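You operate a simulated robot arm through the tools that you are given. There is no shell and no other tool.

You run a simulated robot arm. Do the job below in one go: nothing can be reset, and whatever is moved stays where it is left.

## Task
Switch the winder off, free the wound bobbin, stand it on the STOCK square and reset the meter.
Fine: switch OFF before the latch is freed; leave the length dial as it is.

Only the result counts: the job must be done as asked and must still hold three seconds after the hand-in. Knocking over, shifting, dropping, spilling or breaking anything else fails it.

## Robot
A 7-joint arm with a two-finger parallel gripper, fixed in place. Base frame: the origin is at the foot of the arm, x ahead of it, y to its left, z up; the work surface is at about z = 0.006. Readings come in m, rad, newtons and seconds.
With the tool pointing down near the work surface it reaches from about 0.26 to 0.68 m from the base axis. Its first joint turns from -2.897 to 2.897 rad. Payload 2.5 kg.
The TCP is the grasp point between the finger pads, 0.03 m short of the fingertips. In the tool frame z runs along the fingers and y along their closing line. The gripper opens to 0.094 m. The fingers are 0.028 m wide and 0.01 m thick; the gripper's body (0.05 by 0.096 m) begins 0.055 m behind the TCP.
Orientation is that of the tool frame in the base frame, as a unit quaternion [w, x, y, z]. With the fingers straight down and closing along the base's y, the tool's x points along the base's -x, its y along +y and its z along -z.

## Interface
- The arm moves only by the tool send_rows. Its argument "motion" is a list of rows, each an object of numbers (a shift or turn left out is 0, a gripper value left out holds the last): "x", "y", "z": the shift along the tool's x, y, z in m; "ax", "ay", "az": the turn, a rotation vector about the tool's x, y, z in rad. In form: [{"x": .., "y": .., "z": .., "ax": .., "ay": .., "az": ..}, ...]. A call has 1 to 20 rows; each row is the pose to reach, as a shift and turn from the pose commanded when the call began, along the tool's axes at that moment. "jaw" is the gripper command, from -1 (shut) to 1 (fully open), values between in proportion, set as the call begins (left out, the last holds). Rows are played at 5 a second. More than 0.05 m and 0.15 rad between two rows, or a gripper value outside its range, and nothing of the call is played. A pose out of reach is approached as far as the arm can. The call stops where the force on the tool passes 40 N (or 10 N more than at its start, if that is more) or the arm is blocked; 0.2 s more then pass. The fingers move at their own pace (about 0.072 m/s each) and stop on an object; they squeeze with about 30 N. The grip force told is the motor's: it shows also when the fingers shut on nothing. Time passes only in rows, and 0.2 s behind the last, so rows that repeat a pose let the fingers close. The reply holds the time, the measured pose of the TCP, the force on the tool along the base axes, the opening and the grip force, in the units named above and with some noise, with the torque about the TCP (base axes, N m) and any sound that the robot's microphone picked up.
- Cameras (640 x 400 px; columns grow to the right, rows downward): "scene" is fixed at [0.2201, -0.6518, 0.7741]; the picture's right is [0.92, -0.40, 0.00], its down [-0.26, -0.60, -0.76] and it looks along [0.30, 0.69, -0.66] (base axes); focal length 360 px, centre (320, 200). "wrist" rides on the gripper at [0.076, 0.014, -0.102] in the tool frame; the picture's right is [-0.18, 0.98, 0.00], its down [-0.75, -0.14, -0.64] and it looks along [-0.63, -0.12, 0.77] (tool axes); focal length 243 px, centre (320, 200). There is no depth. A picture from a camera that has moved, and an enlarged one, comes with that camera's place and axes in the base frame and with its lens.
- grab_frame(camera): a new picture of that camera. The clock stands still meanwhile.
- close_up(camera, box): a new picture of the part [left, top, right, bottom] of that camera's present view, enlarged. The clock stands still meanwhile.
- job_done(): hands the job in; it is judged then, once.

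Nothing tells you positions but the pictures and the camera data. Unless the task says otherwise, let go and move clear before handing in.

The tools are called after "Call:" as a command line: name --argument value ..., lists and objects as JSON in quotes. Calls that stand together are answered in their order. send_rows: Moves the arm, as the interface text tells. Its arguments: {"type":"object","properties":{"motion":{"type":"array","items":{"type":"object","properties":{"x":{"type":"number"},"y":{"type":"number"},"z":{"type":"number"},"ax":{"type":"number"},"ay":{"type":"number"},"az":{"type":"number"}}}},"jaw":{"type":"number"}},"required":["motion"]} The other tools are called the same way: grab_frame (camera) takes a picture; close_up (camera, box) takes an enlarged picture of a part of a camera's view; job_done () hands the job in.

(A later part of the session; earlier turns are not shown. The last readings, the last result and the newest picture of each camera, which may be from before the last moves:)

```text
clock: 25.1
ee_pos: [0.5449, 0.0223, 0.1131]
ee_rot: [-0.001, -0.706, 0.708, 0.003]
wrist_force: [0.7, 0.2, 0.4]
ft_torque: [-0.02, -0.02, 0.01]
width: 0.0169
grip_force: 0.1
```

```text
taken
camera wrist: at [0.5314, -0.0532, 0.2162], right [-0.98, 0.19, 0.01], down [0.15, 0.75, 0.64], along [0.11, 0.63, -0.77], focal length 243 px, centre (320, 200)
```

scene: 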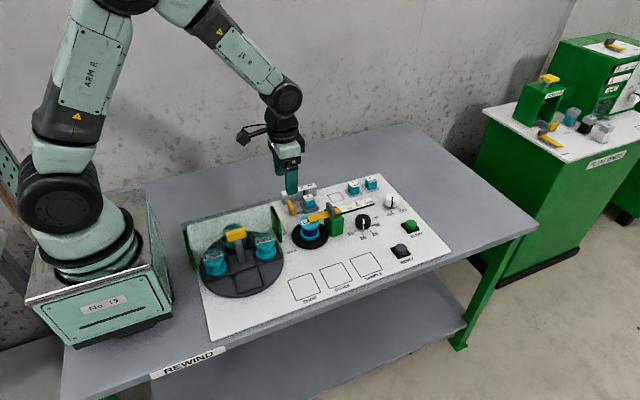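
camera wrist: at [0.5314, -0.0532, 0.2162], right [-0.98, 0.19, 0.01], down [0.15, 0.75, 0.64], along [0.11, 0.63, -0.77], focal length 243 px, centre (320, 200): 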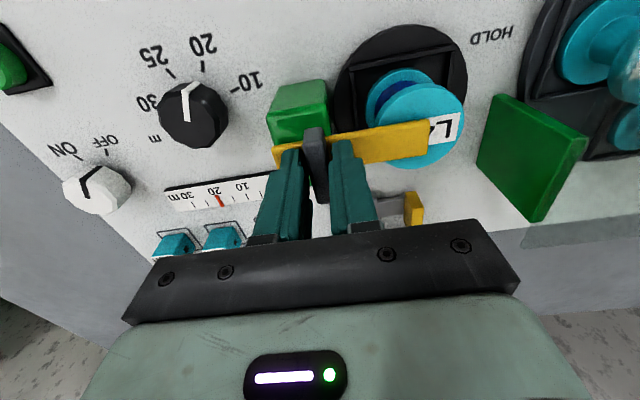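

Call:
send_rows --motion '[{"x": -0.0011, "y": -0.0001, "az": 0.12}, {"x": -0.0021, "y": -0.0003, "az": 0.24}, {"x": -0.0032, "y": -0.0006, "az": 0.36}, {"x": -0.0042, "y": -0.001, "az": 0.48}, {"x": -0.0051, "y": -0.0016, "az": 0.6}, {"x": -0.0051, "y": -0.0016, "az": 0.6}]'

Call:
grab_frame --camera "wrist"

Call:
close_up --camera "scene" --box '[285, 180, 381, 240]'

```text
clock: 26.5
ee_pos: [0.5477, 0.0295, 0.1143]
ee_rot: [-0.002, -0.465, 0.885, 0.002]
wrist_force: [0.3, 0.0, -0.3]
ft_torque: [0.02, 0.0, 0.02]
width: 0.0171
grip_force: 0.0
```

```text
taken
camera wrist: at [0.4934, -0.0254, 0.2168], right [-0.7, 0.71, 0.0], down [0.55, 0.54, 0.64], along [0.45, 0.45, -0.77], focal length 243 px, centre (320, 200)
```

wrist: 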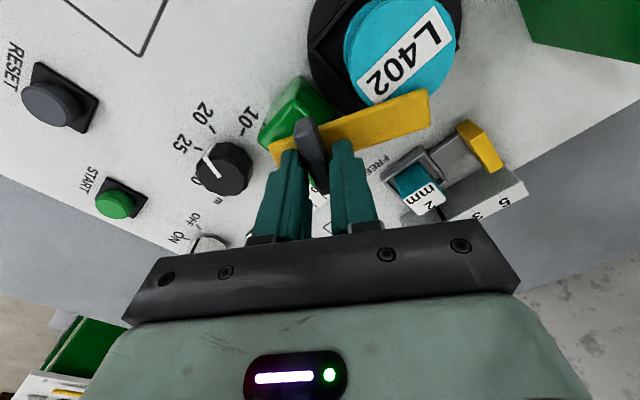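

```text
6.67 times, centred on (333, 210) of scene
camera zoom: at [0.2201, -0.6518, 0.7741], right [0.92, -0.4, 0.0], down [-0.26, -0.6, -0.76], along [0.3, 0.69, -0.66], focal length 2397 px, centre (233, 133)
```

zoom: 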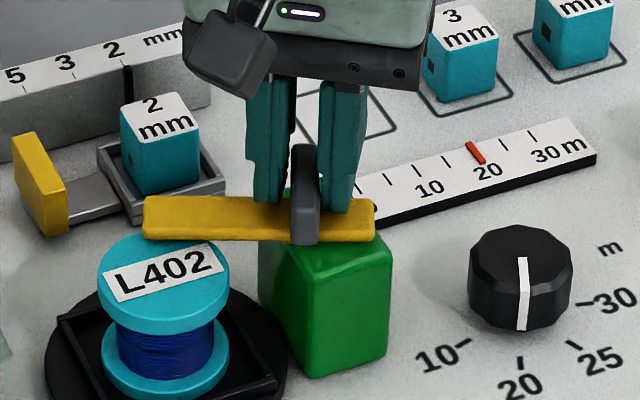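

The latch is swinging freely with almost no force, and the bobbin (L402) is undisturbed. I will carry on to FREE, ending a little past 90° to take up the slack.

Call:
send_rows --motion '[{"x": -0.0012, "y": -0.0001, "az": 0.13}, {"x": -0.0023, "y": -0.0003, "az": 0.26}, {"x": -0.0034, "y": -0.0007, "az": 0.39}, {"x": -0.0045, "y": -0.0012, "az": 0.52}, {"x": -0.0054, "y": -0.0018, "az": 0.65}, {"x": -0.0063, "y": -0.0026, "az": 0.78}, {"x": -0.0071, "y": -0.0035, "az": 0.91}, {"x": -0.0076, "y": -0.0041, "az": 1.0}, {"x": -0.0076, "y": -0.0041, "az": 1.0}]'

Call:
grab_frame --camera "wrist"

Call:
close_up --camera "scene" --box '[285, 180, 381, 240]'

```text
clock: 28.5
ee_pos: [0.5541, 0.0321, 0.113]
ee_rot: [-0.002, 0.017, 1.0, 0.0]
wrist_force: [3.6, -18.0, -6.9]
ft_torque: [-0.27, -0.19, 0.3]
width: 0.0265
grip_force: 8.8
```

```text
taken
camera wrist: at [0.4796, 0.0487, 0.2167], right [0.22, 0.98, 0.0], down [0.75, -0.17, 0.64], along [0.62, -0.14, -0.77], focal length 243 px, centre (320, 200)
```

wrist: 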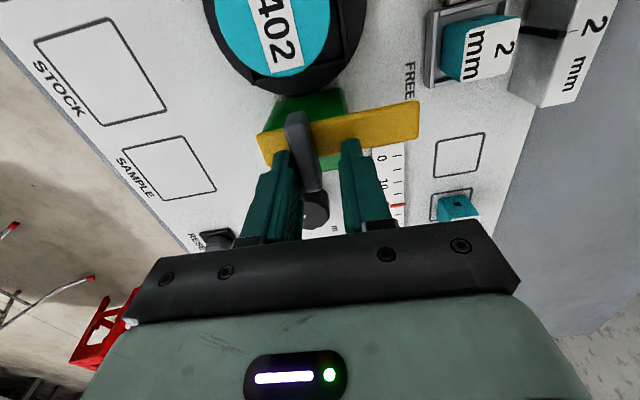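

```text
6.67 times, centred on (333, 210) of scene
camera zoom: at [0.2201, -0.6518, 0.7741], right [0.92, -0.4, 0.0], down [-0.26, -0.6, -0.76], along [0.3, 0.69, -0.66], focal length 2397 px, centre (233, 133)
```

zoom: 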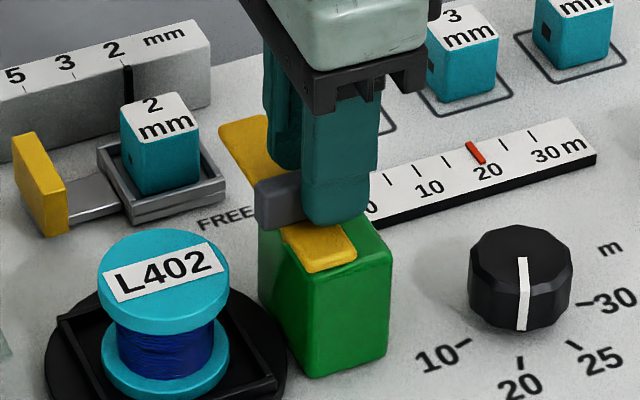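

The bar now points to FREE, but the side force and opened jaws show that the latch turns about the tab itself (0.547, 0.024), not the post centre. I will centre the tool on the tab to relieve the force, then check the latch angle.

Call:
send_rows --motion '[{"x": 0.003, "y": -0.004}, {"x": 0.007, "y": -0.008}, {"x": 0.007, "y": -0.008}, {"x": 0.007, "y": -0.008}]'

Call:
grab_frame --camera "wrist"

Call:
close_up --camera "scene" --box '[285, 180, 381, 240]'

```text
clock: 29.5
ee_pos: [0.5467, 0.026, 0.1147]
ee_rot: [-0.004, 0.015, 1.0, 0.002]
wrist_force: [-0.5, 0.1, 0.2]
ft_torque: [-0.01, 0.0, -0.02]
width: 0.0167
grip_force: 0.0
```

```text
taken
camera wrist: at [0.4725, 0.0422, 0.2172], right [0.21, 0.98, 0.0], down [0.75, -0.17, 0.64], along [0.62, -0.14, -0.77], focal length 243 px, centre (320, 200)
```

wrist: 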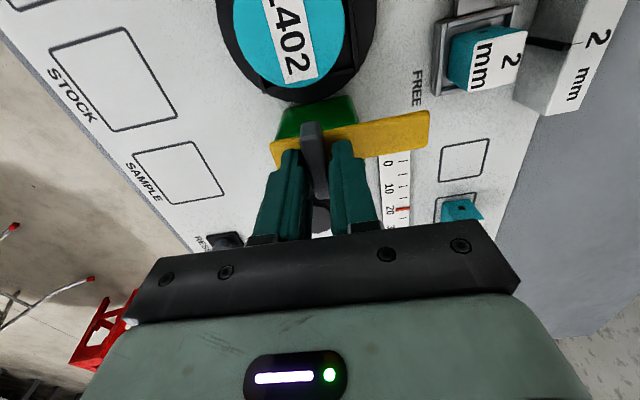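

```text
6.67 times, centred on (333, 210) of scene
camera zoom: at [0.2201, -0.6518, 0.7741], right [0.92, -0.4, 0.0], down [-0.26, -0.6, -0.76], along [0.3, 0.69, -0.66], focal length 2397 px, centre (233, 133)
```

zoom: 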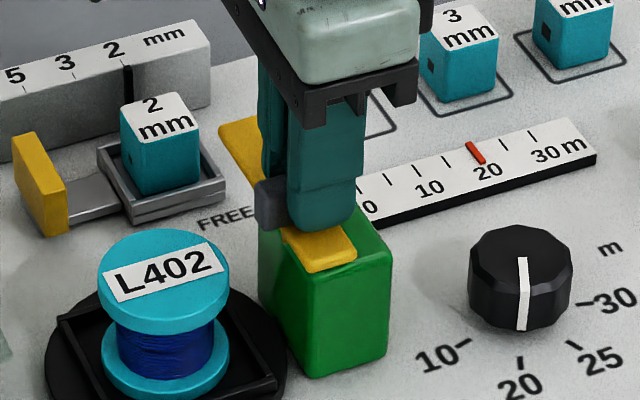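

The force is gone and the tab is centred between the fingers. I will close on it fully so that it lines up with the tool, then turn slightly further to feel for the end stop.

Call:
send_rows --motion '[{"z": 0.0}, {"z": 0.0}, {"z": 0.0}]' --jaw -1

Call:
close_up --camera "wrist" --box '[240, 60, 480, 210]'

```text
clock: 30.3
ee_pos: [0.5478, 0.0241, 0.116]
ee_rot: [-0.004, 0.015, 1.0, 0.0]
wrist_force: [-3.2, -3.4, 0.1]
ft_torque: [-0.11, 0.1, 1.22]
width: 0.0119
grip_force: 44.9
```

```text
2.67 times, centred on (360, 135) of wrist
camera zoom: at [0.4725, 0.0413, 0.2172], right [0.21, 0.98, 0.0], down [0.75, -0.16, 0.64], along [0.62, -0.14, -0.77], focal length 647 px, centre (213, 373)
```

zoom: 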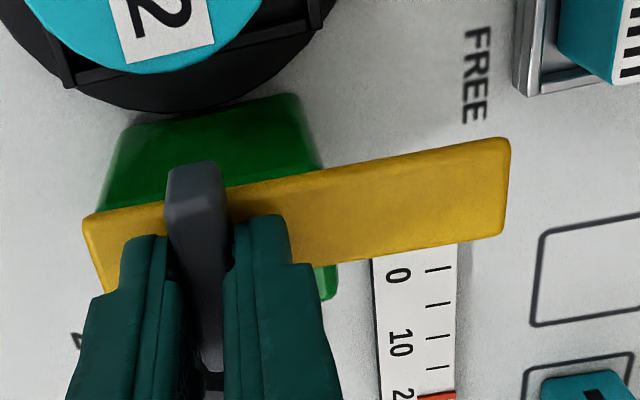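

The bar now points along +y at FREE (about 89°), against a stop that gives a torque of about 1.2 N m. I will open and lift straight up, and check that the latch stays there.

Call:
send_rows --motion '[{"z": 0.0}, {"z": 0.0}, {"z": 0.0}]' --jaw -0.3

Call:
send_rows --motion '[{"z": -0.02}, {"z": -0.05}, {"z": -0.08}, {"x": 0.03, "z": -0.1, "az": 0.0}, {"x": 0.07, "z": -0.12}, {"x": 0.11, "z": -0.13}, {"x": 0.11, "z": -0.13}]'

Call:
grab_frame --camera "wrist"

Call:
close_up --camera "scene" --box '[285, 180, 381, 240]'

```text
clock: 31.1
ee_pos: [0.548, 0.0251, 0.1132]
ee_rot: [-0.003, 0.017, 1.0, 0.001]
wrist_force: [-0.4, -0.8, -0.1]
ft_torque: [-0.02, -0.01, -0.02]
width: 0.0328
grip_force: 0.1
```

```text
clock: 32.7
ee_pos: [0.4374, 0.0272, 0.244]
ee_rot: [-0.003, 0.016, 1.0, 0.001]
wrist_force: [0.5, 0.3, -0.1]
ft_torque: [0.01, 0.01, 0.04]
width: 0.0328
grip_force: 0.1
```

```text
taken
camera wrist: at [0.3629, 0.0442, 0.346], right [0.21, 0.98, 0.0], down [0.75, -0.17, 0.64], along [0.62, -0.14, -0.77], focal length 243 px, centre (320, 200)
```

wrist: 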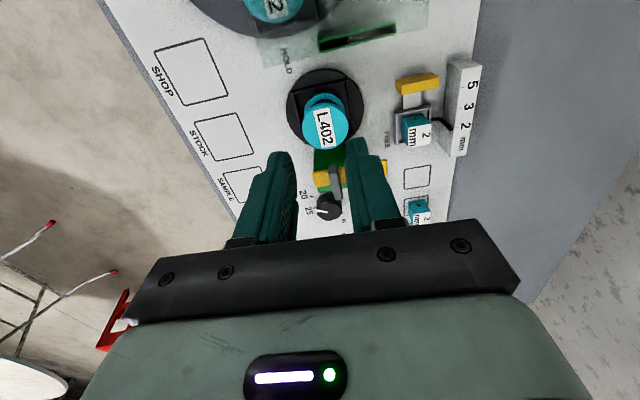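

```text
6.67 times, centred on (333, 210) of scene
camera zoom: at [0.2201, -0.6518, 0.7741], right [0.92, -0.4, 0.0], down [-0.26, -0.6, -0.76], along [0.3, 0.69, -0.66], focal length 2397 px, centre (233, 133)
```

zoom: 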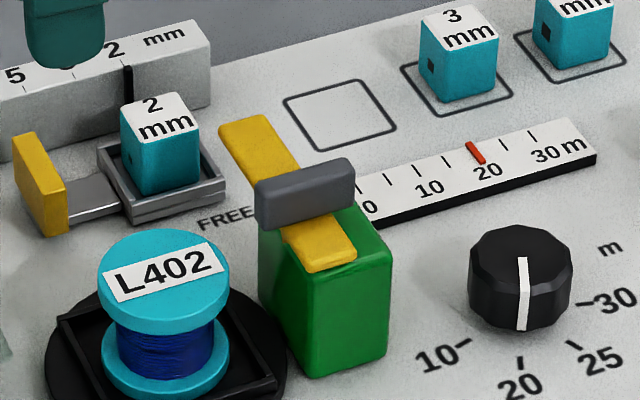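

The latch stays at FREE and bobbin L402 is uncovered. I will measure the bobbin and the STOCK square closely before gripping.

Call:
close_up --camera "wrist" --box '[270, 60, 382, 130]'

Call:
close_up --camera "scene" --box '[280, 205, 344, 245]'

Call:
close_up --camera "wrist" --box '[150, 30, 310, 210]'

Call:
close_up --camera "scene" --box '[280, 240, 408, 320]'

```text
5.71 times, centred on (326, 95) of wrist
camera zoom: at [0.3629, 0.0442, 0.346], right [0.21, 0.98, 0.0], down [0.75, -0.17, 0.64], along [0.62, -0.14, -0.77], focal length 1386 px, centre (286, 800)
```

zoom: 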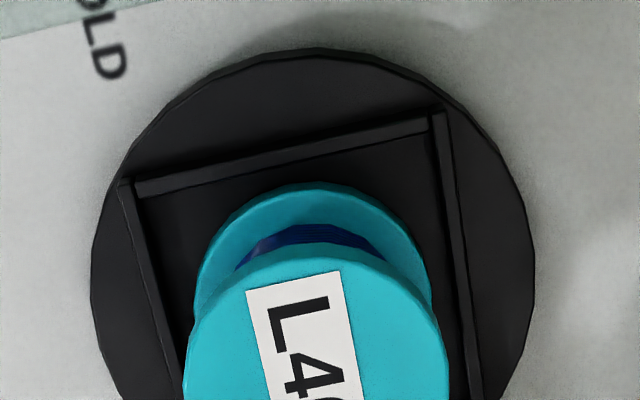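

```text
10.00 times, centred on (312, 225) of scene
camera zoom: at [0.2201, -0.6518, 0.7741], right [0.92, -0.4, 0.0], down [-0.26, -0.6, -0.76], along [0.3, 0.69, -0.66], focal length 3595 px, centre (400, -50)
```

zoom: 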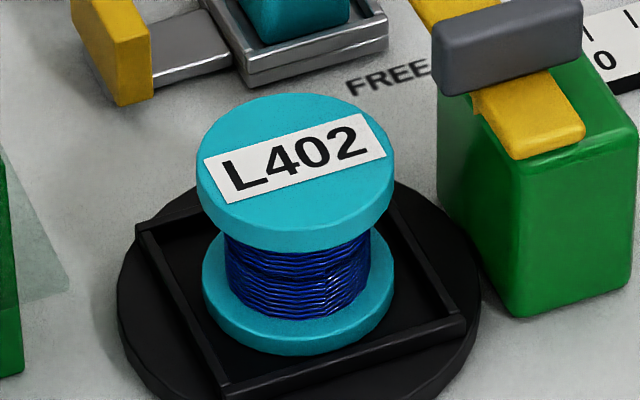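

```text
2.22 times, centred on (230, 120) of wrist
camera zoom: at [0.3629, 0.0442, 0.346], right [0.21, 0.98, 0.0], down [0.75, -0.17, 0.64], along [0.62, -0.14, -0.77], focal length 539 px, centre (520, 378)
```

zoom: 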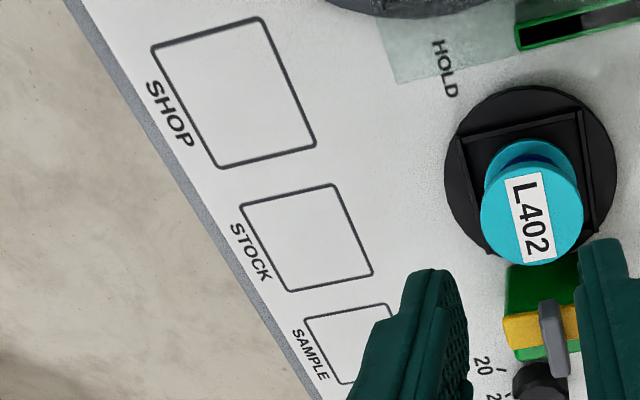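

```text
5.00 times, centred on (344, 280) of scene
camera zoom: at [0.2201, -0.6518, 0.7741], right [0.92, -0.4, 0.0], down [-0.26, -0.6, -0.76], along [0.3, 0.69, -0.66], focal length 1798 px, centre (200, -200)
```

zoom: 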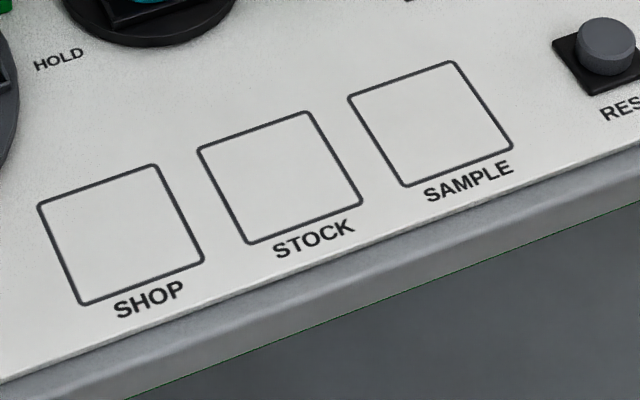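

The bobbin stands at about (0.481, 0.025), 56 mm across, with its top at about z = 0.066. The STOCK square centre comes out near (0.490, -0.131), with a few millimetres of spread. I will move the wrist camera low over STOCK to pin that down.

Call:
send_rows --motion '[{"x": 0.0025, "y": -0.0315, "z": 0.02, "az": -0.008}, {"x": 0.005, "y": -0.063, "z": 0.042, "az": -0.016}, {"x": 0.0074, "y": -0.0945, "z": 0.066, "az": -0.024}, {"x": 0.01, "y": -0.126, "z": 0.09, "az": -0.032}, {"x": 0.0124, "y": -0.1575, "z": 0.114, "az": -0.032}, {"x": 0.0124, "y": -0.1575, "z": 0.114, "az": -0.032}, {"x": 0.0124, "y": -0.1575, "z": 0.114, "az": -0.032}]' --jaw 0.7

Call:
grab_frame --camera "wrist"

Call:
close_up --camera "wrist" --box '[200, 80, 400, 205]'

```text
clock: 34.3
ee_pos: [0.4212, -0.1296, 0.1342]
ee_rot: [-0.003, 0.0, 1.0, 0.001]
wrist_force: [0.3, -0.3, 0.6]
ft_torque: [0.01, 0.01, -0.02]
width: 0.0799
grip_force: 0.1
```

```text
taken
camera wrist: at [0.3466, -0.1154, 0.2358], right [0.18, 0.98, 0.0], down [0.76, -0.14, 0.64], along [0.63, -0.12, -0.77], focal length 243 px, centre (320, 200)
```

wrist: 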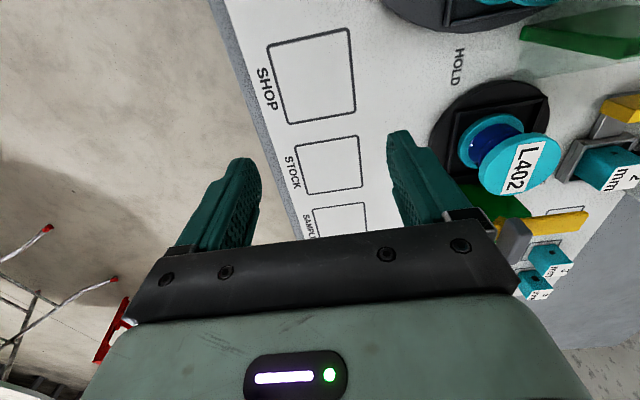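

```text
3.20 times, centred on (300, 142) of wrist
camera zoom: at [0.3466, -0.1154, 0.2358], right [0.18, 0.98, 0.0], down [0.76, -0.14, 0.64], along [0.63, -0.12, -0.77], focal length 776 px, centre (384, 384)
```

zoom: 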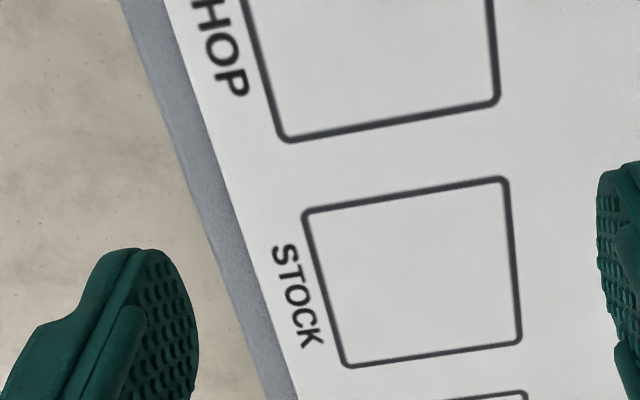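

The STOCK square measures as a clean 65.5 mm square centred at (0.490, -0.130). I will now raise and go above the bobbin with the jaws open to 80 mm.

Call:
send_rows --motion '[{"z": -0.03}, {"x": -0.015, "y": 0.04, "z": -0.03}, {"x": -0.03, "y": 0.08, "z": -0.03}, {"x": -0.045, "y": 0.12, "z": -0.03}, {"x": -0.0588, "y": 0.1556, "z": -0.03}, {"x": -0.0588, "y": 0.1556, "z": -0.025}, {"x": -0.0588, "y": 0.1556, "z": -0.025}]' --jaw 0.7

Call:
grab_frame --camera "wrist"

Call:
close_up --camera "scene" --box '[265, 170, 361, 230]'

```text
clock: 35.9
ee_pos: [0.4793, 0.0283, 0.1576]
ee_rot: [-0.003, 0.0, 1.0, 0.002]
wrist_force: [-1.0, 0.6, 0.8]
ft_torque: [-0.01, 0.0, 0.02]
width: 0.0798
grip_force: 0.2
```

```text
taken
camera wrist: at [0.404, 0.0418, 0.2601], right [0.18, 0.98, 0.0], down [0.76, -0.14, 0.64], along [0.63, -0.12, -0.77], focal length 243 px, centre (320, 200)
```

wrist: 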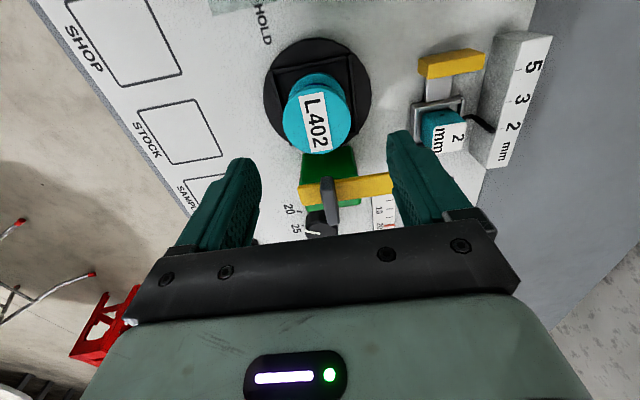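

```text
6.67 times, centred on (313, 200) of scene
camera zoom: at [0.2201, -0.6518, 0.7741], right [0.92, -0.4, 0.0], down [-0.26, -0.6, -0.76], along [0.3, 0.69, -0.66], focal length 2397 px, centre (367, 200)
```

zoom: 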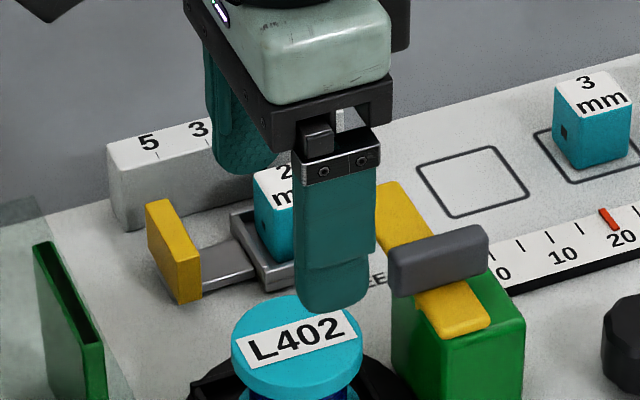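

Call:
close_up --camera "wrist" --box '[256, 70, 384, 150]'

Call:
close_up --camera "wrist" --box '[240, 100, 400, 200]'

```text
5.00 times, centred on (320, 110) of wrist
camera zoom: at [0.404, 0.0418, 0.2601], right [0.18, 0.98, 0.0], down [0.76, -0.14, 0.64], along [0.63, -0.12, -0.77], focal length 1213 px, centre (320, 650)
```

zoom: 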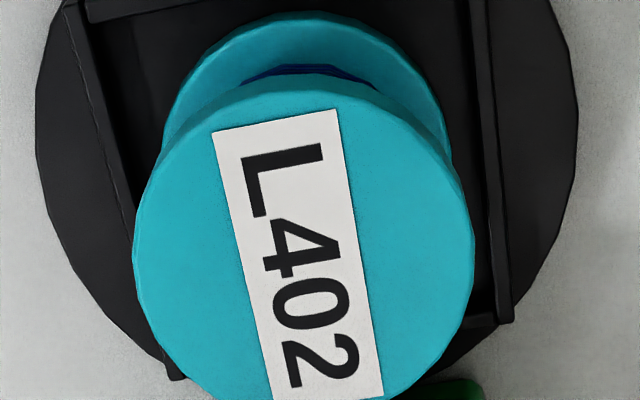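

```text
4.00 times, centred on (320, 150) of wrist
camera zoom: at [0.404, 0.0418, 0.2601], right [0.18, 0.98, 0.0], down [0.76, -0.14, 0.64], along [0.63, -0.12, -0.77], focal length 970 px, centre (320, 400)
```

zoom: 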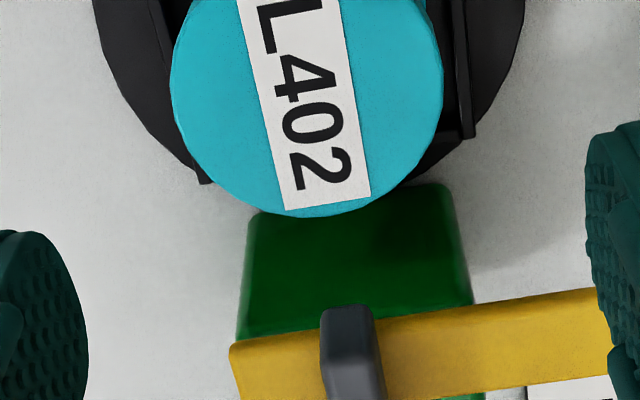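

The bobbin's centre is at (0.4795, 0.025), so the tool is 3 mm too far in +y. I will correct that and go down so the fingertips end just above the tray rim.

Call:
send_rows --motion '[{"y": -0.003, "z": 0.03}, {"y": -0.003, "z": 0.055}, {"y": -0.003, "z": 0.075}, {"y": -0.003, "z": 0.088}, {"y": -0.003, "z": 0.096}, {"y": -0.003, "z": 0.1}, {"y": -0.003, "z": 0.1}]'

Call:
grab_frame --camera "wrist"

Call:
close_up --camera "scene" --box '[265, 190, 361, 250]'

```text
clock: 37.5
ee_pos: [0.478, 0.0237, 0.0567]
ee_rot: [-0.002, -0.002, 1.0, 0.0]
wrist_force: [-0.2, 0.8, 0.2]
ft_torque: [-0.01, 0.01, 0.0]
width: 0.08
grip_force: 0.1
```

```text
taken
camera wrist: at [0.4028, 0.0378, 0.1587], right [0.18, 0.98, 0.0], down [0.76, -0.14, 0.64], along [0.63, -0.12, -0.77], focal length 243 px, centre (320, 200)
```

wrist: 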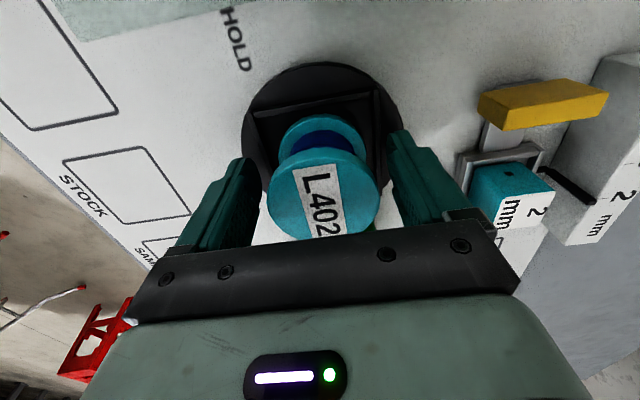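

```text
6.67 times, centred on (313, 220) of scene
camera zoom: at [0.2201, -0.6518, 0.7741], right [0.92, -0.4, 0.0], down [-0.26, -0.6, -0.76], along [0.3, 0.69, -0.66], focal length 2397 px, centre (367, 67)
```

zoom: 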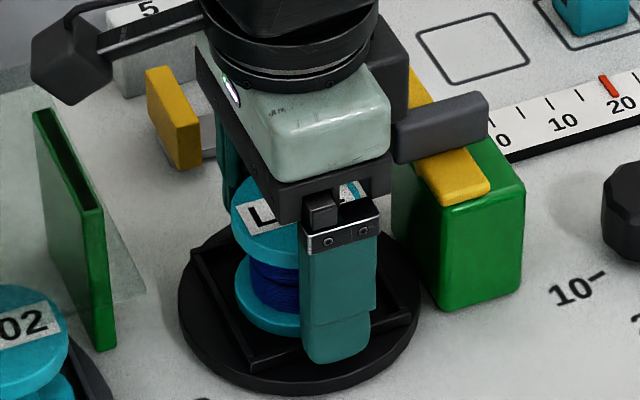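

The fingers straddle the bobbin with no contact force. I will close on the top flange.

Call:
send_rows --motion '[{"z": 0.0}, {"z": 0.0}, {"z": 0.0}, {"z": 0.0}]' --jaw -1

Call:
grab_frame --camera "wrist"

```text
clock: 38.5
ee_pos: [0.4761, 0.0232, 0.0568]
ee_rot: [-0.003, -0.001, 1.0, 0.002]
wrist_force: [0.6, 0.1, -0.1]
ft_torque: [-0.03, -0.09, 0.01]
width: 0.0555
grip_force: 30.1
```

```text
taken
camera wrist: at [0.4027, 0.0378, 0.1588], right [0.18, 0.98, 0.0], down [0.76, -0.14, 0.64], along [0.63, -0.12, -0.77], focal length 243 px, centre (320, 200)
```

wrist: 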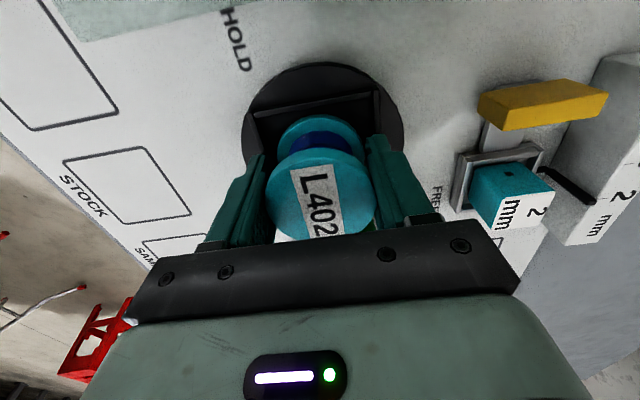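

The bobbin is held at 55.5 mm. I will lift it straight up slowly and check.

Call:
send_rows --motion '[{"z": -0.005}, {"z": -0.012}, {"z": -0.022}, {"z": -0.034}, {"z": -0.048}, {"z": -0.065}, {"z": -0.08}, {"z": -0.08}]'

Call:
grab_frame --camera "wrist"

Call:
close_up --camera "scene" --box '[265, 180, 361, 240]'

```text
clock: 40.3
ee_pos: [0.479, 0.0248, 0.1356]
ee_rot: [-0.003, -0.001, 1.0, 0.001]
wrist_force: [-0.3, -0.1, -1.2]
ft_torque: [0.02, 0.0, -0.01]
width: 0.0552
grip_force: 30.3
```

```text
taken
camera wrist: at [0.4036, 0.0382, 0.2376], right [0.18, 0.98, 0.0], down [0.76, -0.14, 0.64], along [0.63, -0.12, -0.77], focal length 243 px, centre (320, 200)
```

wrist: 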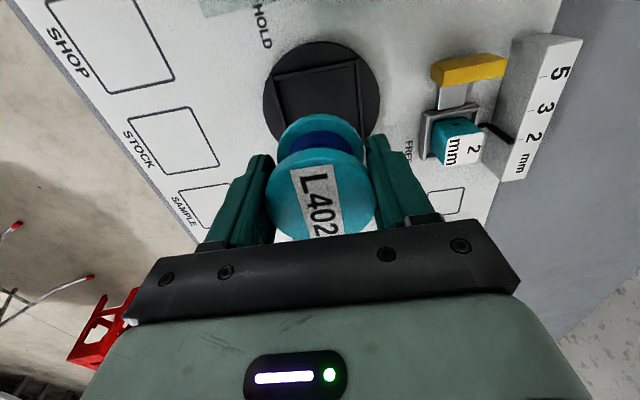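

```text
6.67 times, centred on (313, 210) of scene
camera zoom: at [0.2201, -0.6518, 0.7741], right [0.92, -0.4, 0.0], down [-0.26, -0.6, -0.76], along [0.3, 0.69, -0.66], focal length 2397 px, centre (367, 133)
```

zoom: 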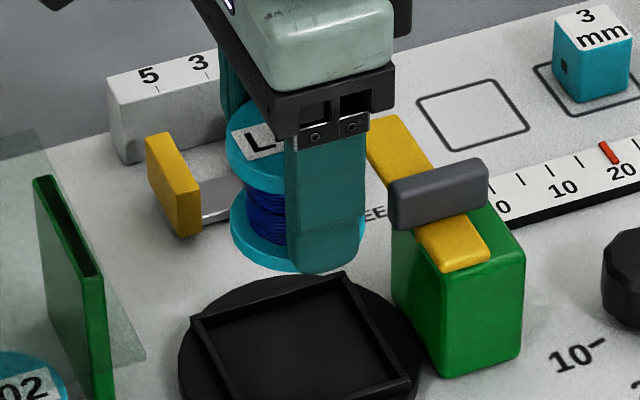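

The bobbin is out of the tray and held steadily. I will carry it over to the STOCK square at this height.

Call:
send_rows --motion '[{"x": -0.002, "y": -0.03}, {"x": -0.004, "y": -0.06}, {"x": -0.006, "y": -0.09}, {"x": -0.009, "y": -0.12}, {"x": -0.011, "y": -0.1548}, {"x": -0.011, "y": -0.1548}, {"x": -0.011, "y": -0.1548, "z": 0.03}, {"x": -0.011, "y": -0.1548, "z": 0.055}, {"x": -0.011, "y": -0.1548, "z": 0.065}, {"x": -0.011, "y": -0.1548, "z": 0.065}]'

Call:
grab_frame --camera "wrist"

Call:
close_up --camera "scene" --box '[295, 240, 391, 300]'

```text
clock: 42.5
ee_pos: [0.4903, -0.1317, 0.0709]
ee_rot: [-0.003, -0.002, 1.0, 0.001]
wrist_force: [-0.1, 0.9, -2.4]
ft_torque: [0.03, -0.03, 0.01]
width: 0.0554
grip_force: 29.9
```

```text
taken
camera wrist: at [0.4153, -0.1162, 0.1722], right [0.18, 0.98, 0.0], down [0.76, -0.14, 0.64], along [0.63, -0.12, -0.77], focal length 243 px, centre (320, 200)
```

wrist: 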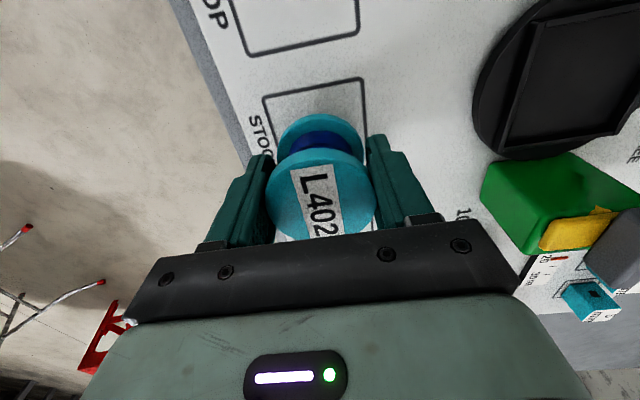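

```text
6.67 times, centred on (343, 270) of scene
camera zoom: at [0.2201, -0.6518, 0.7741], right [0.92, -0.4, 0.0], down [-0.26, -0.6, -0.76], along [0.3, 0.69, -0.66], focal length 2397 px, centre (167, -267)
```

zoom: 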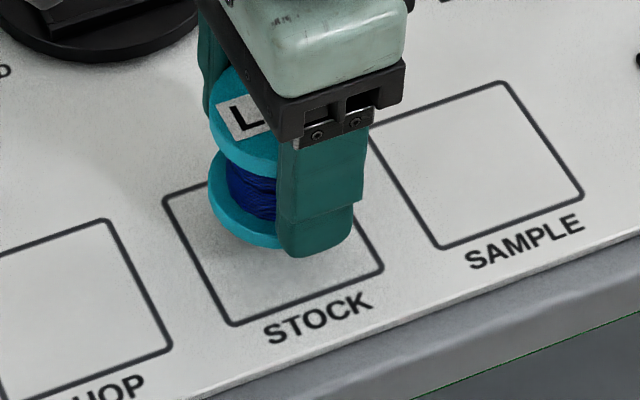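

The bobbin hangs above STOCK, its bottom about 2 cm up. I will lower to just above the surface and check the alignment against the square's lines.

Call:
send_rows --motion '[{"z": 0.008}, {"z": 0.014}, {"z": 0.016}, {"z": 0.016}]'

Call:
close_up --camera "wrist" --box '[230, 60, 400, 166]'

Call:
close_up --camera "scene" --box '[310, 250, 374, 290]'

```text
clock: 43.5
ee_pos: [0.4897, -0.131, 0.0548]
ee_rot: [-0.002, -0.001, 1.0, 0.001]
wrist_force: [-0.1, 0.2, -1.9]
ft_torque: [-0.02, 0.01, 0.01]
width: 0.0555
grip_force: 29.8
```

```text
3.76 times, centred on (315, 113) of wrist
camera zoom: at [0.415, -0.1166, 0.1562], right [0.18, 0.98, 0.0], down [0.76, -0.14, 0.64], along [0.63, -0.12, -0.77], focal length 913 px, centre (339, 528)
```

zoom: 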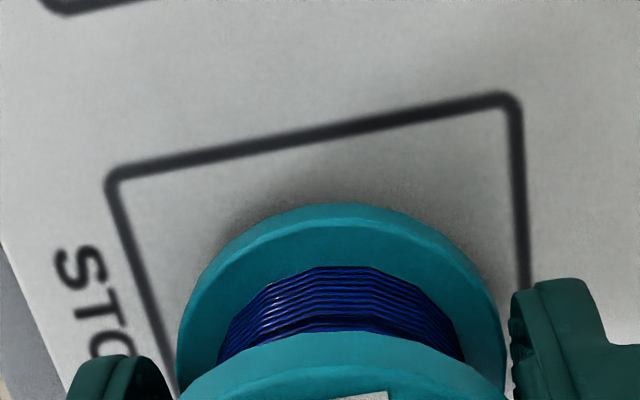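

```text
10.00 times, centred on (342, 270) of scene
camera zoom: at [0.2201, -0.6518, 0.7741], right [0.92, -0.4, 0.0], down [-0.26, -0.6, -0.76], along [0.3, 0.69, -0.66], focal length 3595 px, centre (100, -500)
```

zoom: 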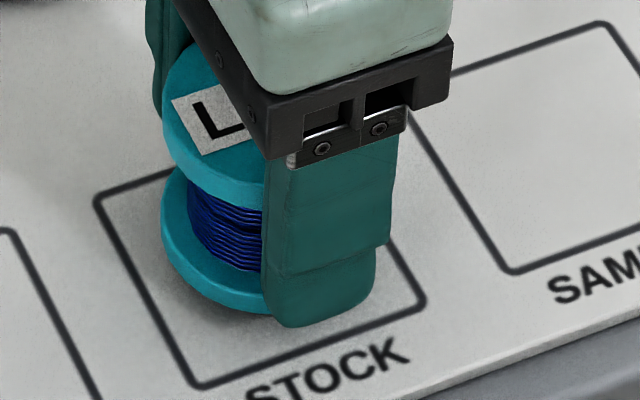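

The bobbin sits about 3 mm too far in +x and 1 mm low in y relative to the square. I will shift it by (-2, +1) mm and lower gently towards the surface.

Call:
send_rows --motion '[{"x": 0.002, "y": 0.001}, {"x": 0.002, "y": 0.001, "z": 0.002}, {"x": 0.002, "y": 0.001, "z": 0.004}, {"x": 0.002, "y": 0.001, "z": 0.005}, {"x": 0.002, "y": 0.001, "z": 0.005}]'

Call:
close_up --camera "wrist" --box '[230, 60, 400, 166]'

Call:
close_up --camera "scene" --box '[310, 250, 374, 290]'

```text
clock: 44.7
ee_pos: [0.4877, -0.1302, 0.0495]
ee_rot: [-0.003, -0.001, 1.0, 0.001]
wrist_force: [0.5, -0.7, -2.4]
ft_torque: [0.0, -0.01, -0.02]
width: 0.0554
grip_force: 30.3
```

```text
3.76 times, centred on (315, 113) of wrist
camera zoom: at [0.413, -0.1158, 0.152], right [0.18, 0.98, 0.0], down [0.76, -0.14, 0.64], along [0.63, -0.12, -0.77], focal length 913 px, centre (339, 528)
```

zoom: 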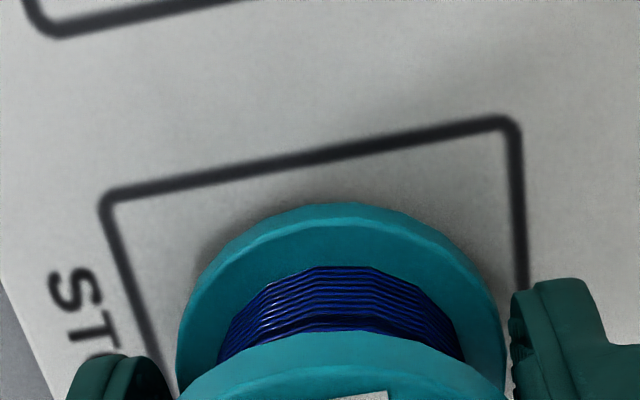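

```text
10.00 times, centred on (342, 270) of scene
camera zoom: at [0.2201, -0.6518, 0.7741], right [0.92, -0.4, 0.0], down [-0.26, -0.6, -0.76], along [0.3, 0.69, -0.66], focal length 3595 px, centre (100, -500)
```

zoom: 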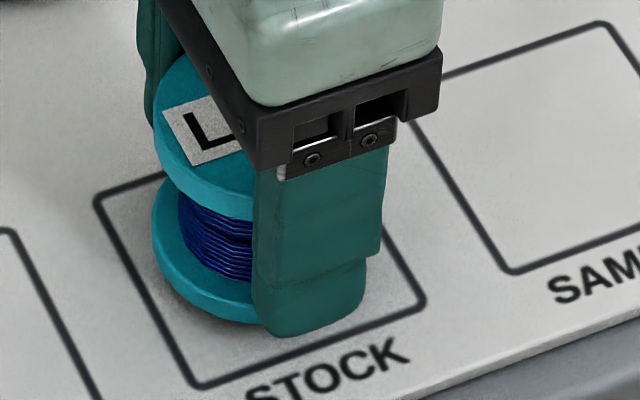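

The alignment now looks good, with the bobbin within about 1.5 mm of the square's centre. I will lower the last few millimetres until I feel the surface.

Call:
send_rows --motion '[{"x": 0.0007, "z": 0.001}, {"x": 0.0007, "z": 0.002}, {"x": 0.0007, "z": 0.003}, {"x": 0.0007, "z": 0.003}]'

```text
clock: 45.7
ee_pos: [0.4874, -0.1302, 0.0457]
ee_rot: [-0.003, -0.001, 1.0, 0.001]
wrist_force: [-0.6, -0.4, -1.9]
ft_torque: [0.02, -0.03, 0.01]
width: 0.0554
grip_force: 30.5
```

Call:
send_rows --motion '[{"z": 0.001}, {"z": 0.002}, {"z": 0.002}]'

Call:
close_up --camera "scene" --box '[310, 250, 374, 290]'

```text
clock: 46.5
ee_pos: [0.4876, -0.1292, 0.0453]
ee_rot: [-0.002, 0.0, 1.0, 0.001]
wrist_force: [-0.6, -0.1, -1.5]
ft_torque: [0.0, -0.02, -0.03]
width: 0.0555
grip_force: 29.8
```

```text
10.00 times, centred on (342, 270) of scene
camera zoom: at [0.2201, -0.6518, 0.7741], right [0.92, -0.4, 0.0], down [-0.26, -0.6, -0.76], along [0.3, 0.69, -0.66], focal length 3595 px, centre (100, -500)
```

zoom: 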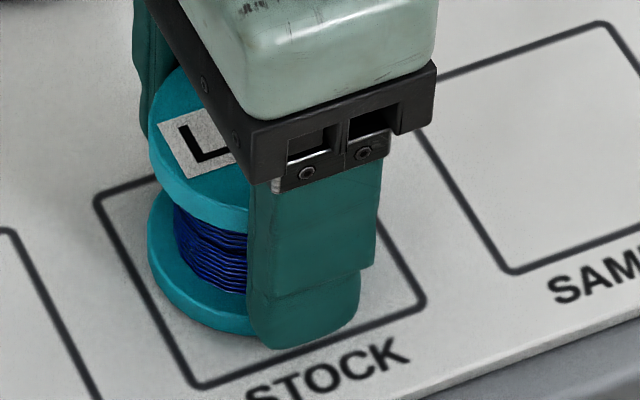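

Call:
send_rows --motion '[{"z": 0.001}, {"z": 0.002}, {"z": 0.002}]'

```text
clock: 47.3
ee_pos: [0.4878, -0.1303, 0.0438]
ee_rot: [-0.002, 0.0, 1.0, 0.001]
wrist_force: [-5.3, 2.4, 24.4]
ft_torque: [-0.01, -0.14, 0.05]
width: 0.0557
grip_force: 29.6
```

The surface is touched, with 24 N upward. I will ease up about 1 mm so the bobbin rests lightly, then open the jaws.

Call:
send_rows --motion '[{"z": -0.0012}, {"z": -0.0012}]'

Call:
close_up --camera "scene" --box '[310, 250, 374, 290]'

Call:
close_up --camera "wrist" --box '[230, 60, 400, 166]'

```text
clock: 47.9
ee_pos: [0.4872, -0.1304, 0.0435]
ee_rot: [-0.001, -0.002, 1.0, 0.002]
wrist_force: [2.8, 4.5, 12.9]
ft_torque: [-0.11, -0.39, 0.09]
width: 0.0553
grip_force: 30.4
```

```text
10.00 times, centred on (342, 270) of scene
camera zoom: at [0.2201, -0.6518, 0.7741], right [0.92, -0.4, 0.0], down [-0.26, -0.6, -0.76], along [0.3, 0.69, -0.66], focal length 3595 px, centre (100, -500)
```

zoom: 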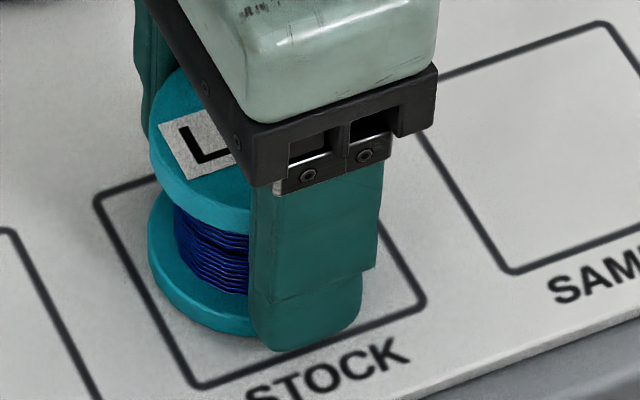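

```text
3.76 times, centred on (315, 113) of wrist
camera zoom: at [0.412, -0.1156, 0.1461], right [0.18, 0.98, 0.0], down [0.76, -0.14, 0.64], along [0.63, -0.12, -0.77], focal length 913 px, centre (339, 528)
```

zoom: 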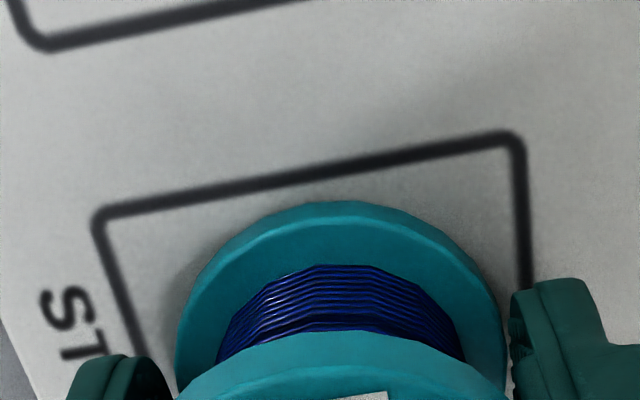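

The bobbin is on the surface and centred in STOCK to within about 1 mm. I will open the jaws and rise straight up.

Call:
send_rows --motion '[{"z": 0.0}, {"z": 0.0}, {"z": 0.0}, {"z": 0.0}]' --jaw 0.7

Call:
send_rows --motion '[{"z": -0.01}, {"z": -0.025}, {"z": -0.045}, {"z": -0.07}, {"z": -0.1}, {"z": -0.13}, {"z": -0.13}]'

Call:
grab_frame --camera "wrist"

Call:
close_up --camera "scene" --box '[290, 230, 418, 310]'

```text
clock: 48.9
ee_pos: [0.4868, -0.1288, 0.0441]
ee_rot: [-0.003, -0.001, 1.0, 0.001]
wrist_force: [-0.5, 1.0, 0.3]
ft_torque: [0.01, -0.01, -0.01]
width: 0.0803
grip_force: 0.1
```

```text
clock: 50.5
ee_pos: [0.4871, -0.13, 0.174]
ee_rot: [-0.003, 0.0, 1.0, 0.001]
wrist_force: [0.3, 0.3, -0.6]
ft_torque: [0.04, 0.03, -0.01]
width: 0.08
grip_force: 0.0
```

```text
taken
camera wrist: at [0.4128, -0.1167, 0.2769], right [0.18, 0.98, 0.0], down [0.76, -0.14, 0.64], along [0.63, -0.12, -0.77], focal length 243 px, centre (320, 200)
```

wrist: 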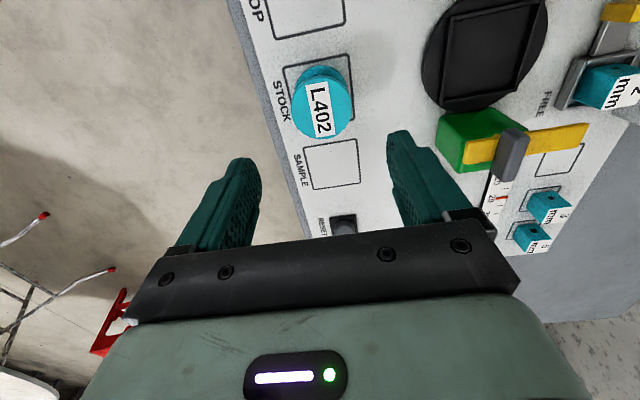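

```text
5.00 times, centred on (354, 270) of scene
camera zoom: at [0.2201, -0.6518, 0.7741], right [0.92, -0.4, 0.0], down [-0.26, -0.6, -0.76], along [0.3, 0.69, -0.66], focal length 1798 px, centre (150, -150)
```

zoom: 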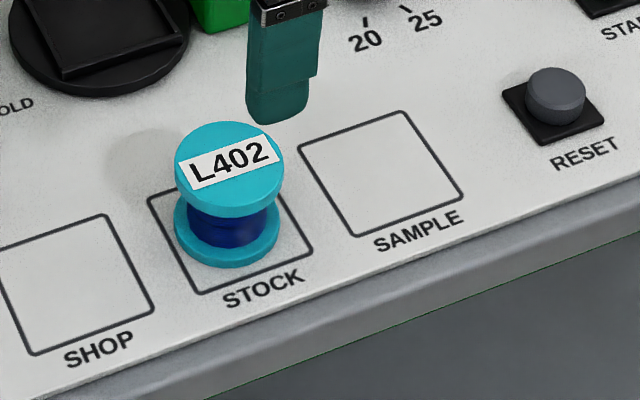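

The bobbin stands upright inside STOCK. Next is the RESET button, near (0.688, -0.134). I will close the fingers, move out at height and take a closer look.

Call:
send_rows --motion '[{"x": -0.03}, {"x": -0.06}, {"x": -0.09}, {"x": -0.115}, {"x": -0.115}]' --jaw -1

Call:
grab_frame --camera "wrist"

Call:
close_up --camera "scene" --box '[370, 230, 434, 270]'

```text
clock: 51.7
ee_pos: [0.6035, -0.1296, 0.1739]
ee_rot: [-0.003, -0.001, 1.0, 0.002]
wrist_force: [0.1, 0.7, 0.4]
ft_torque: [0.01, 0.02, 0.0]
width: 0.0001
grip_force: 29.9
```

```text
taken
camera wrist: at [0.5277, -0.1153, 0.2757], right [0.18, 0.98, 0.0], down [0.76, -0.14, 0.64], along [0.63, -0.12, -0.77], focal length 243 px, centre (320, 200)
```

wrist: 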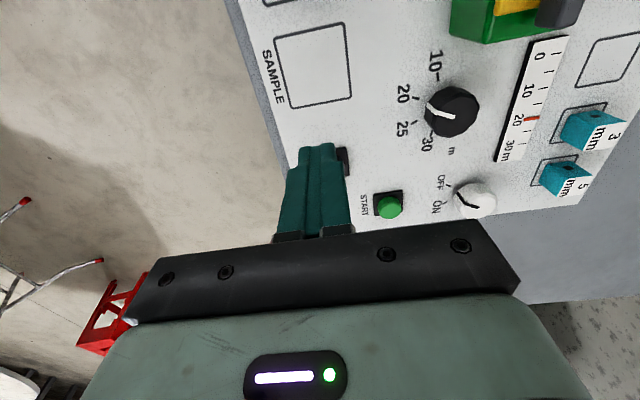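

```text
10.00 times, centred on (402, 250) of scene
camera zoom: at [0.2201, -0.6518, 0.7741], right [0.92, -0.4, 0.0], down [-0.26, -0.6, -0.76], along [0.3, 0.69, -0.66], focal length 3595 px, centre (-500, -300)
```

zoom: 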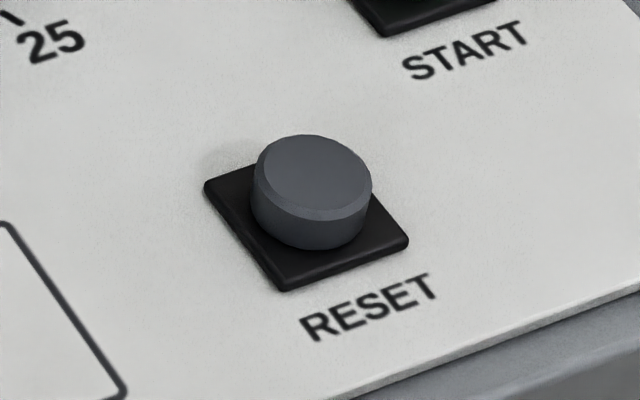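

Both cameras put RESET at about (0.688, -0.131), with the cap about 32 mm wide and its top near z = 0.027. I will try hovering over it with the fingers straight down, and see whether the arm gets there.

Call:
send_rows --motion '[{"x": -0.025, "z": 0.02}, {"x": -0.05, "y": -0.001, "z": 0.04}, {"x": -0.07, "y": -0.0014, "z": 0.06}, {"x": -0.0845, "y": -0.0014, "z": 0.08}, {"x": -0.0845, "y": -0.0014, "z": 0.084}, {"x": -0.0845, "y": -0.0014, "z": 0.084}]'

Call:
close_up --camera "scene" --box '[354, 210, 450, 270]'

Call:
grab_frame --camera "wrist"

```text
clock: 53.1
ee_pos: [0.6795, -0.1303, 0.0889]
ee_rot: [-0.002, -0.001, 1.0, 0.001]
wrist_force: [0.0, 0.1, 0.2]
ft_torque: [0.01, 0.0, -0.01]
width: 0.0001
grip_force: 30.0
out of reach, approached as far as the arm can: row 4, 5, 6
```

```text
6.67 times, centred on (402, 240) of scene
camera zoom: at [0.2201, -0.6518, 0.7741], right [0.92, -0.4, 0.0], down [-0.26, -0.6, -0.76], along [0.3, 0.69, -0.66], focal length 2397 px, centre (-227, -67)
```

zoom: 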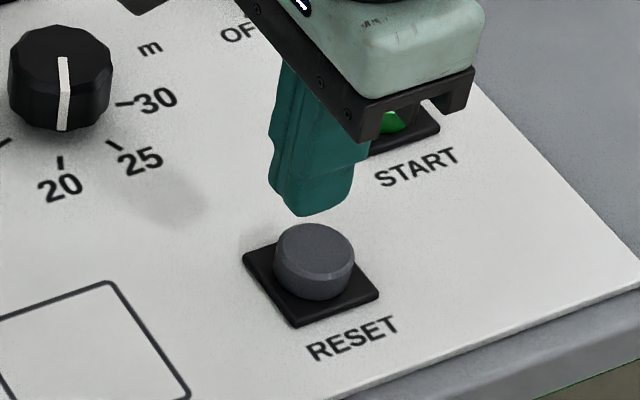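

```text
taken
camera wrist: at [0.6046, -0.1152, 0.1919], right [0.18, 0.98, 0.0], down [0.76, -0.14, 0.64], along [0.63, -0.12, -0.77], focal length 243 px, centre (320, 200)
```

wrist: 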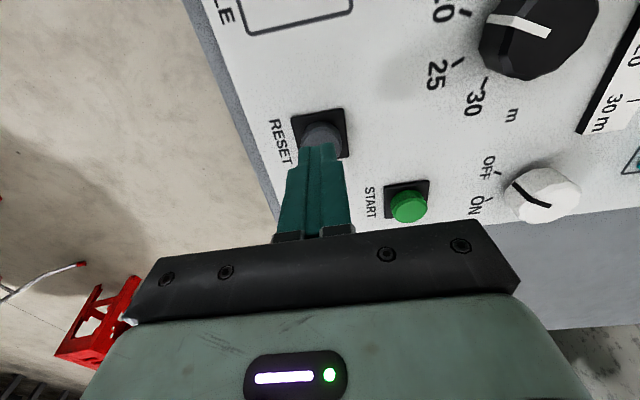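

The arm stops at x = 0.680 when straight down, so I need some tilt. The wrist view confirms RESET at (0.688, -0.131). I will tilt the fingers outward by 0.3 rad at a slightly greater height.

Call:
send_rows --motion '[{"z": -0.015, "ay": -0.1}, {"z": -0.025, "ay": -0.2}, {"z": -0.025, "ay": -0.3}, {"z": -0.025, "ay": -0.3}]'

Call:
close_up --camera "scene" --box '[354, 210, 450, 270]'

```text
clock: 54.1
ee_pos: [0.6795, -0.1292, 0.1137]
ee_rot: [0.148, 0.0, 0.989, 0.0]
wrist_force: [0.7, 0.6, -0.8]
ft_torque: [0.0, -0.02, -0.02]
width: 0.0001
grip_force: 30.1
```

```text
6.67 times, centred on (402, 240) of scene
camera zoom: at [0.2201, -0.6518, 0.7741], right [0.92, -0.4, 0.0], down [-0.26, -0.6, -0.76], along [0.3, 0.69, -0.66], focal length 2397 px, centre (-227, -67)
```

zoom: 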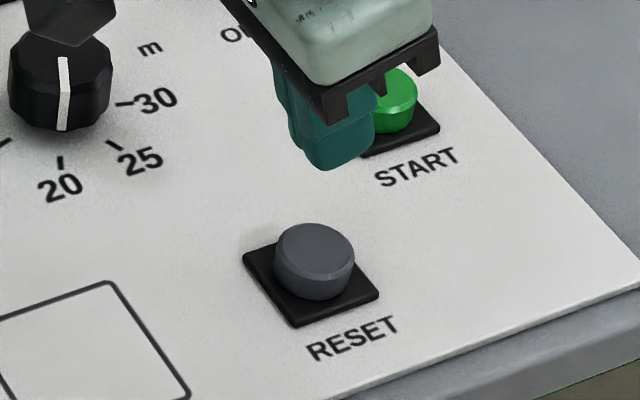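

The tilted tool can move freely here. I will shift over the button and come down to just above its cap.

Call:
send_rows --motion '[{"x": -0.004, "y": -0.0009, "z": 0.02}, {"x": 0.0013, "y": -0.0018, "z": 0.0401}, {"x": 0.0037, "y": -0.0018, "z": 0.0479}, {"x": 0.0037, "y": -0.0018, "z": 0.0479}]'

Call:
close_up --camera "scene" --box '[354, 210, 450, 270]'

Call:
grab_frame --camera "wrist"

```text
clock: 55.1
ee_pos: [0.6899, -0.1331, 0.0686]
ee_rot: [0.147, 0.0, 0.989, 0.001]
wrist_force: [-0.1, 0.5, 0.0]
ft_torque: [-0.04, 0.01, 0.0]
width: 0.0
grip_force: 30.2
```

```text
6.67 times, centred on (402, 240) of scene
camera zoom: at [0.2201, -0.6518, 0.7741], right [0.92, -0.4, 0.0], down [-0.26, -0.6, -0.76], along [0.3, 0.69, -0.66], focal length 2397 px, centre (-227, -67)
```

zoom: 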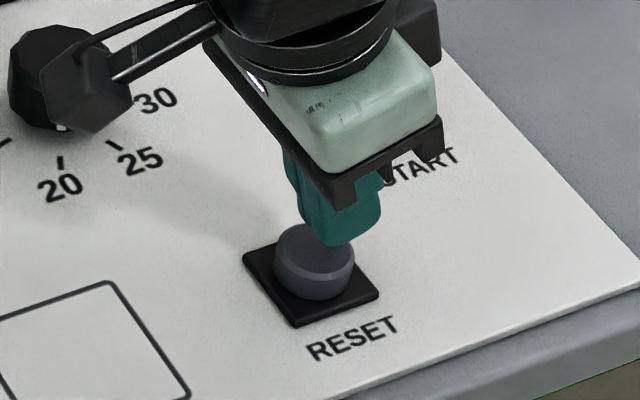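

```text
taken
camera wrist: at [0.5879, -0.1182, 0.1432], right [0.17, 0.98, 0.05], down [0.53, -0.14, 0.83], along [0.83, -0.12, -0.55], focal length 243 px, centre (320, 200)
```

wrist: 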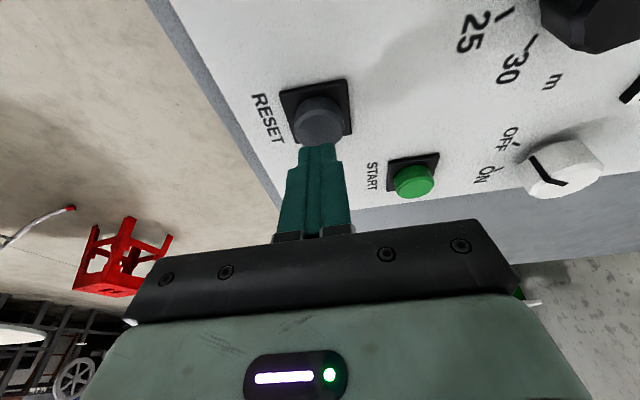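

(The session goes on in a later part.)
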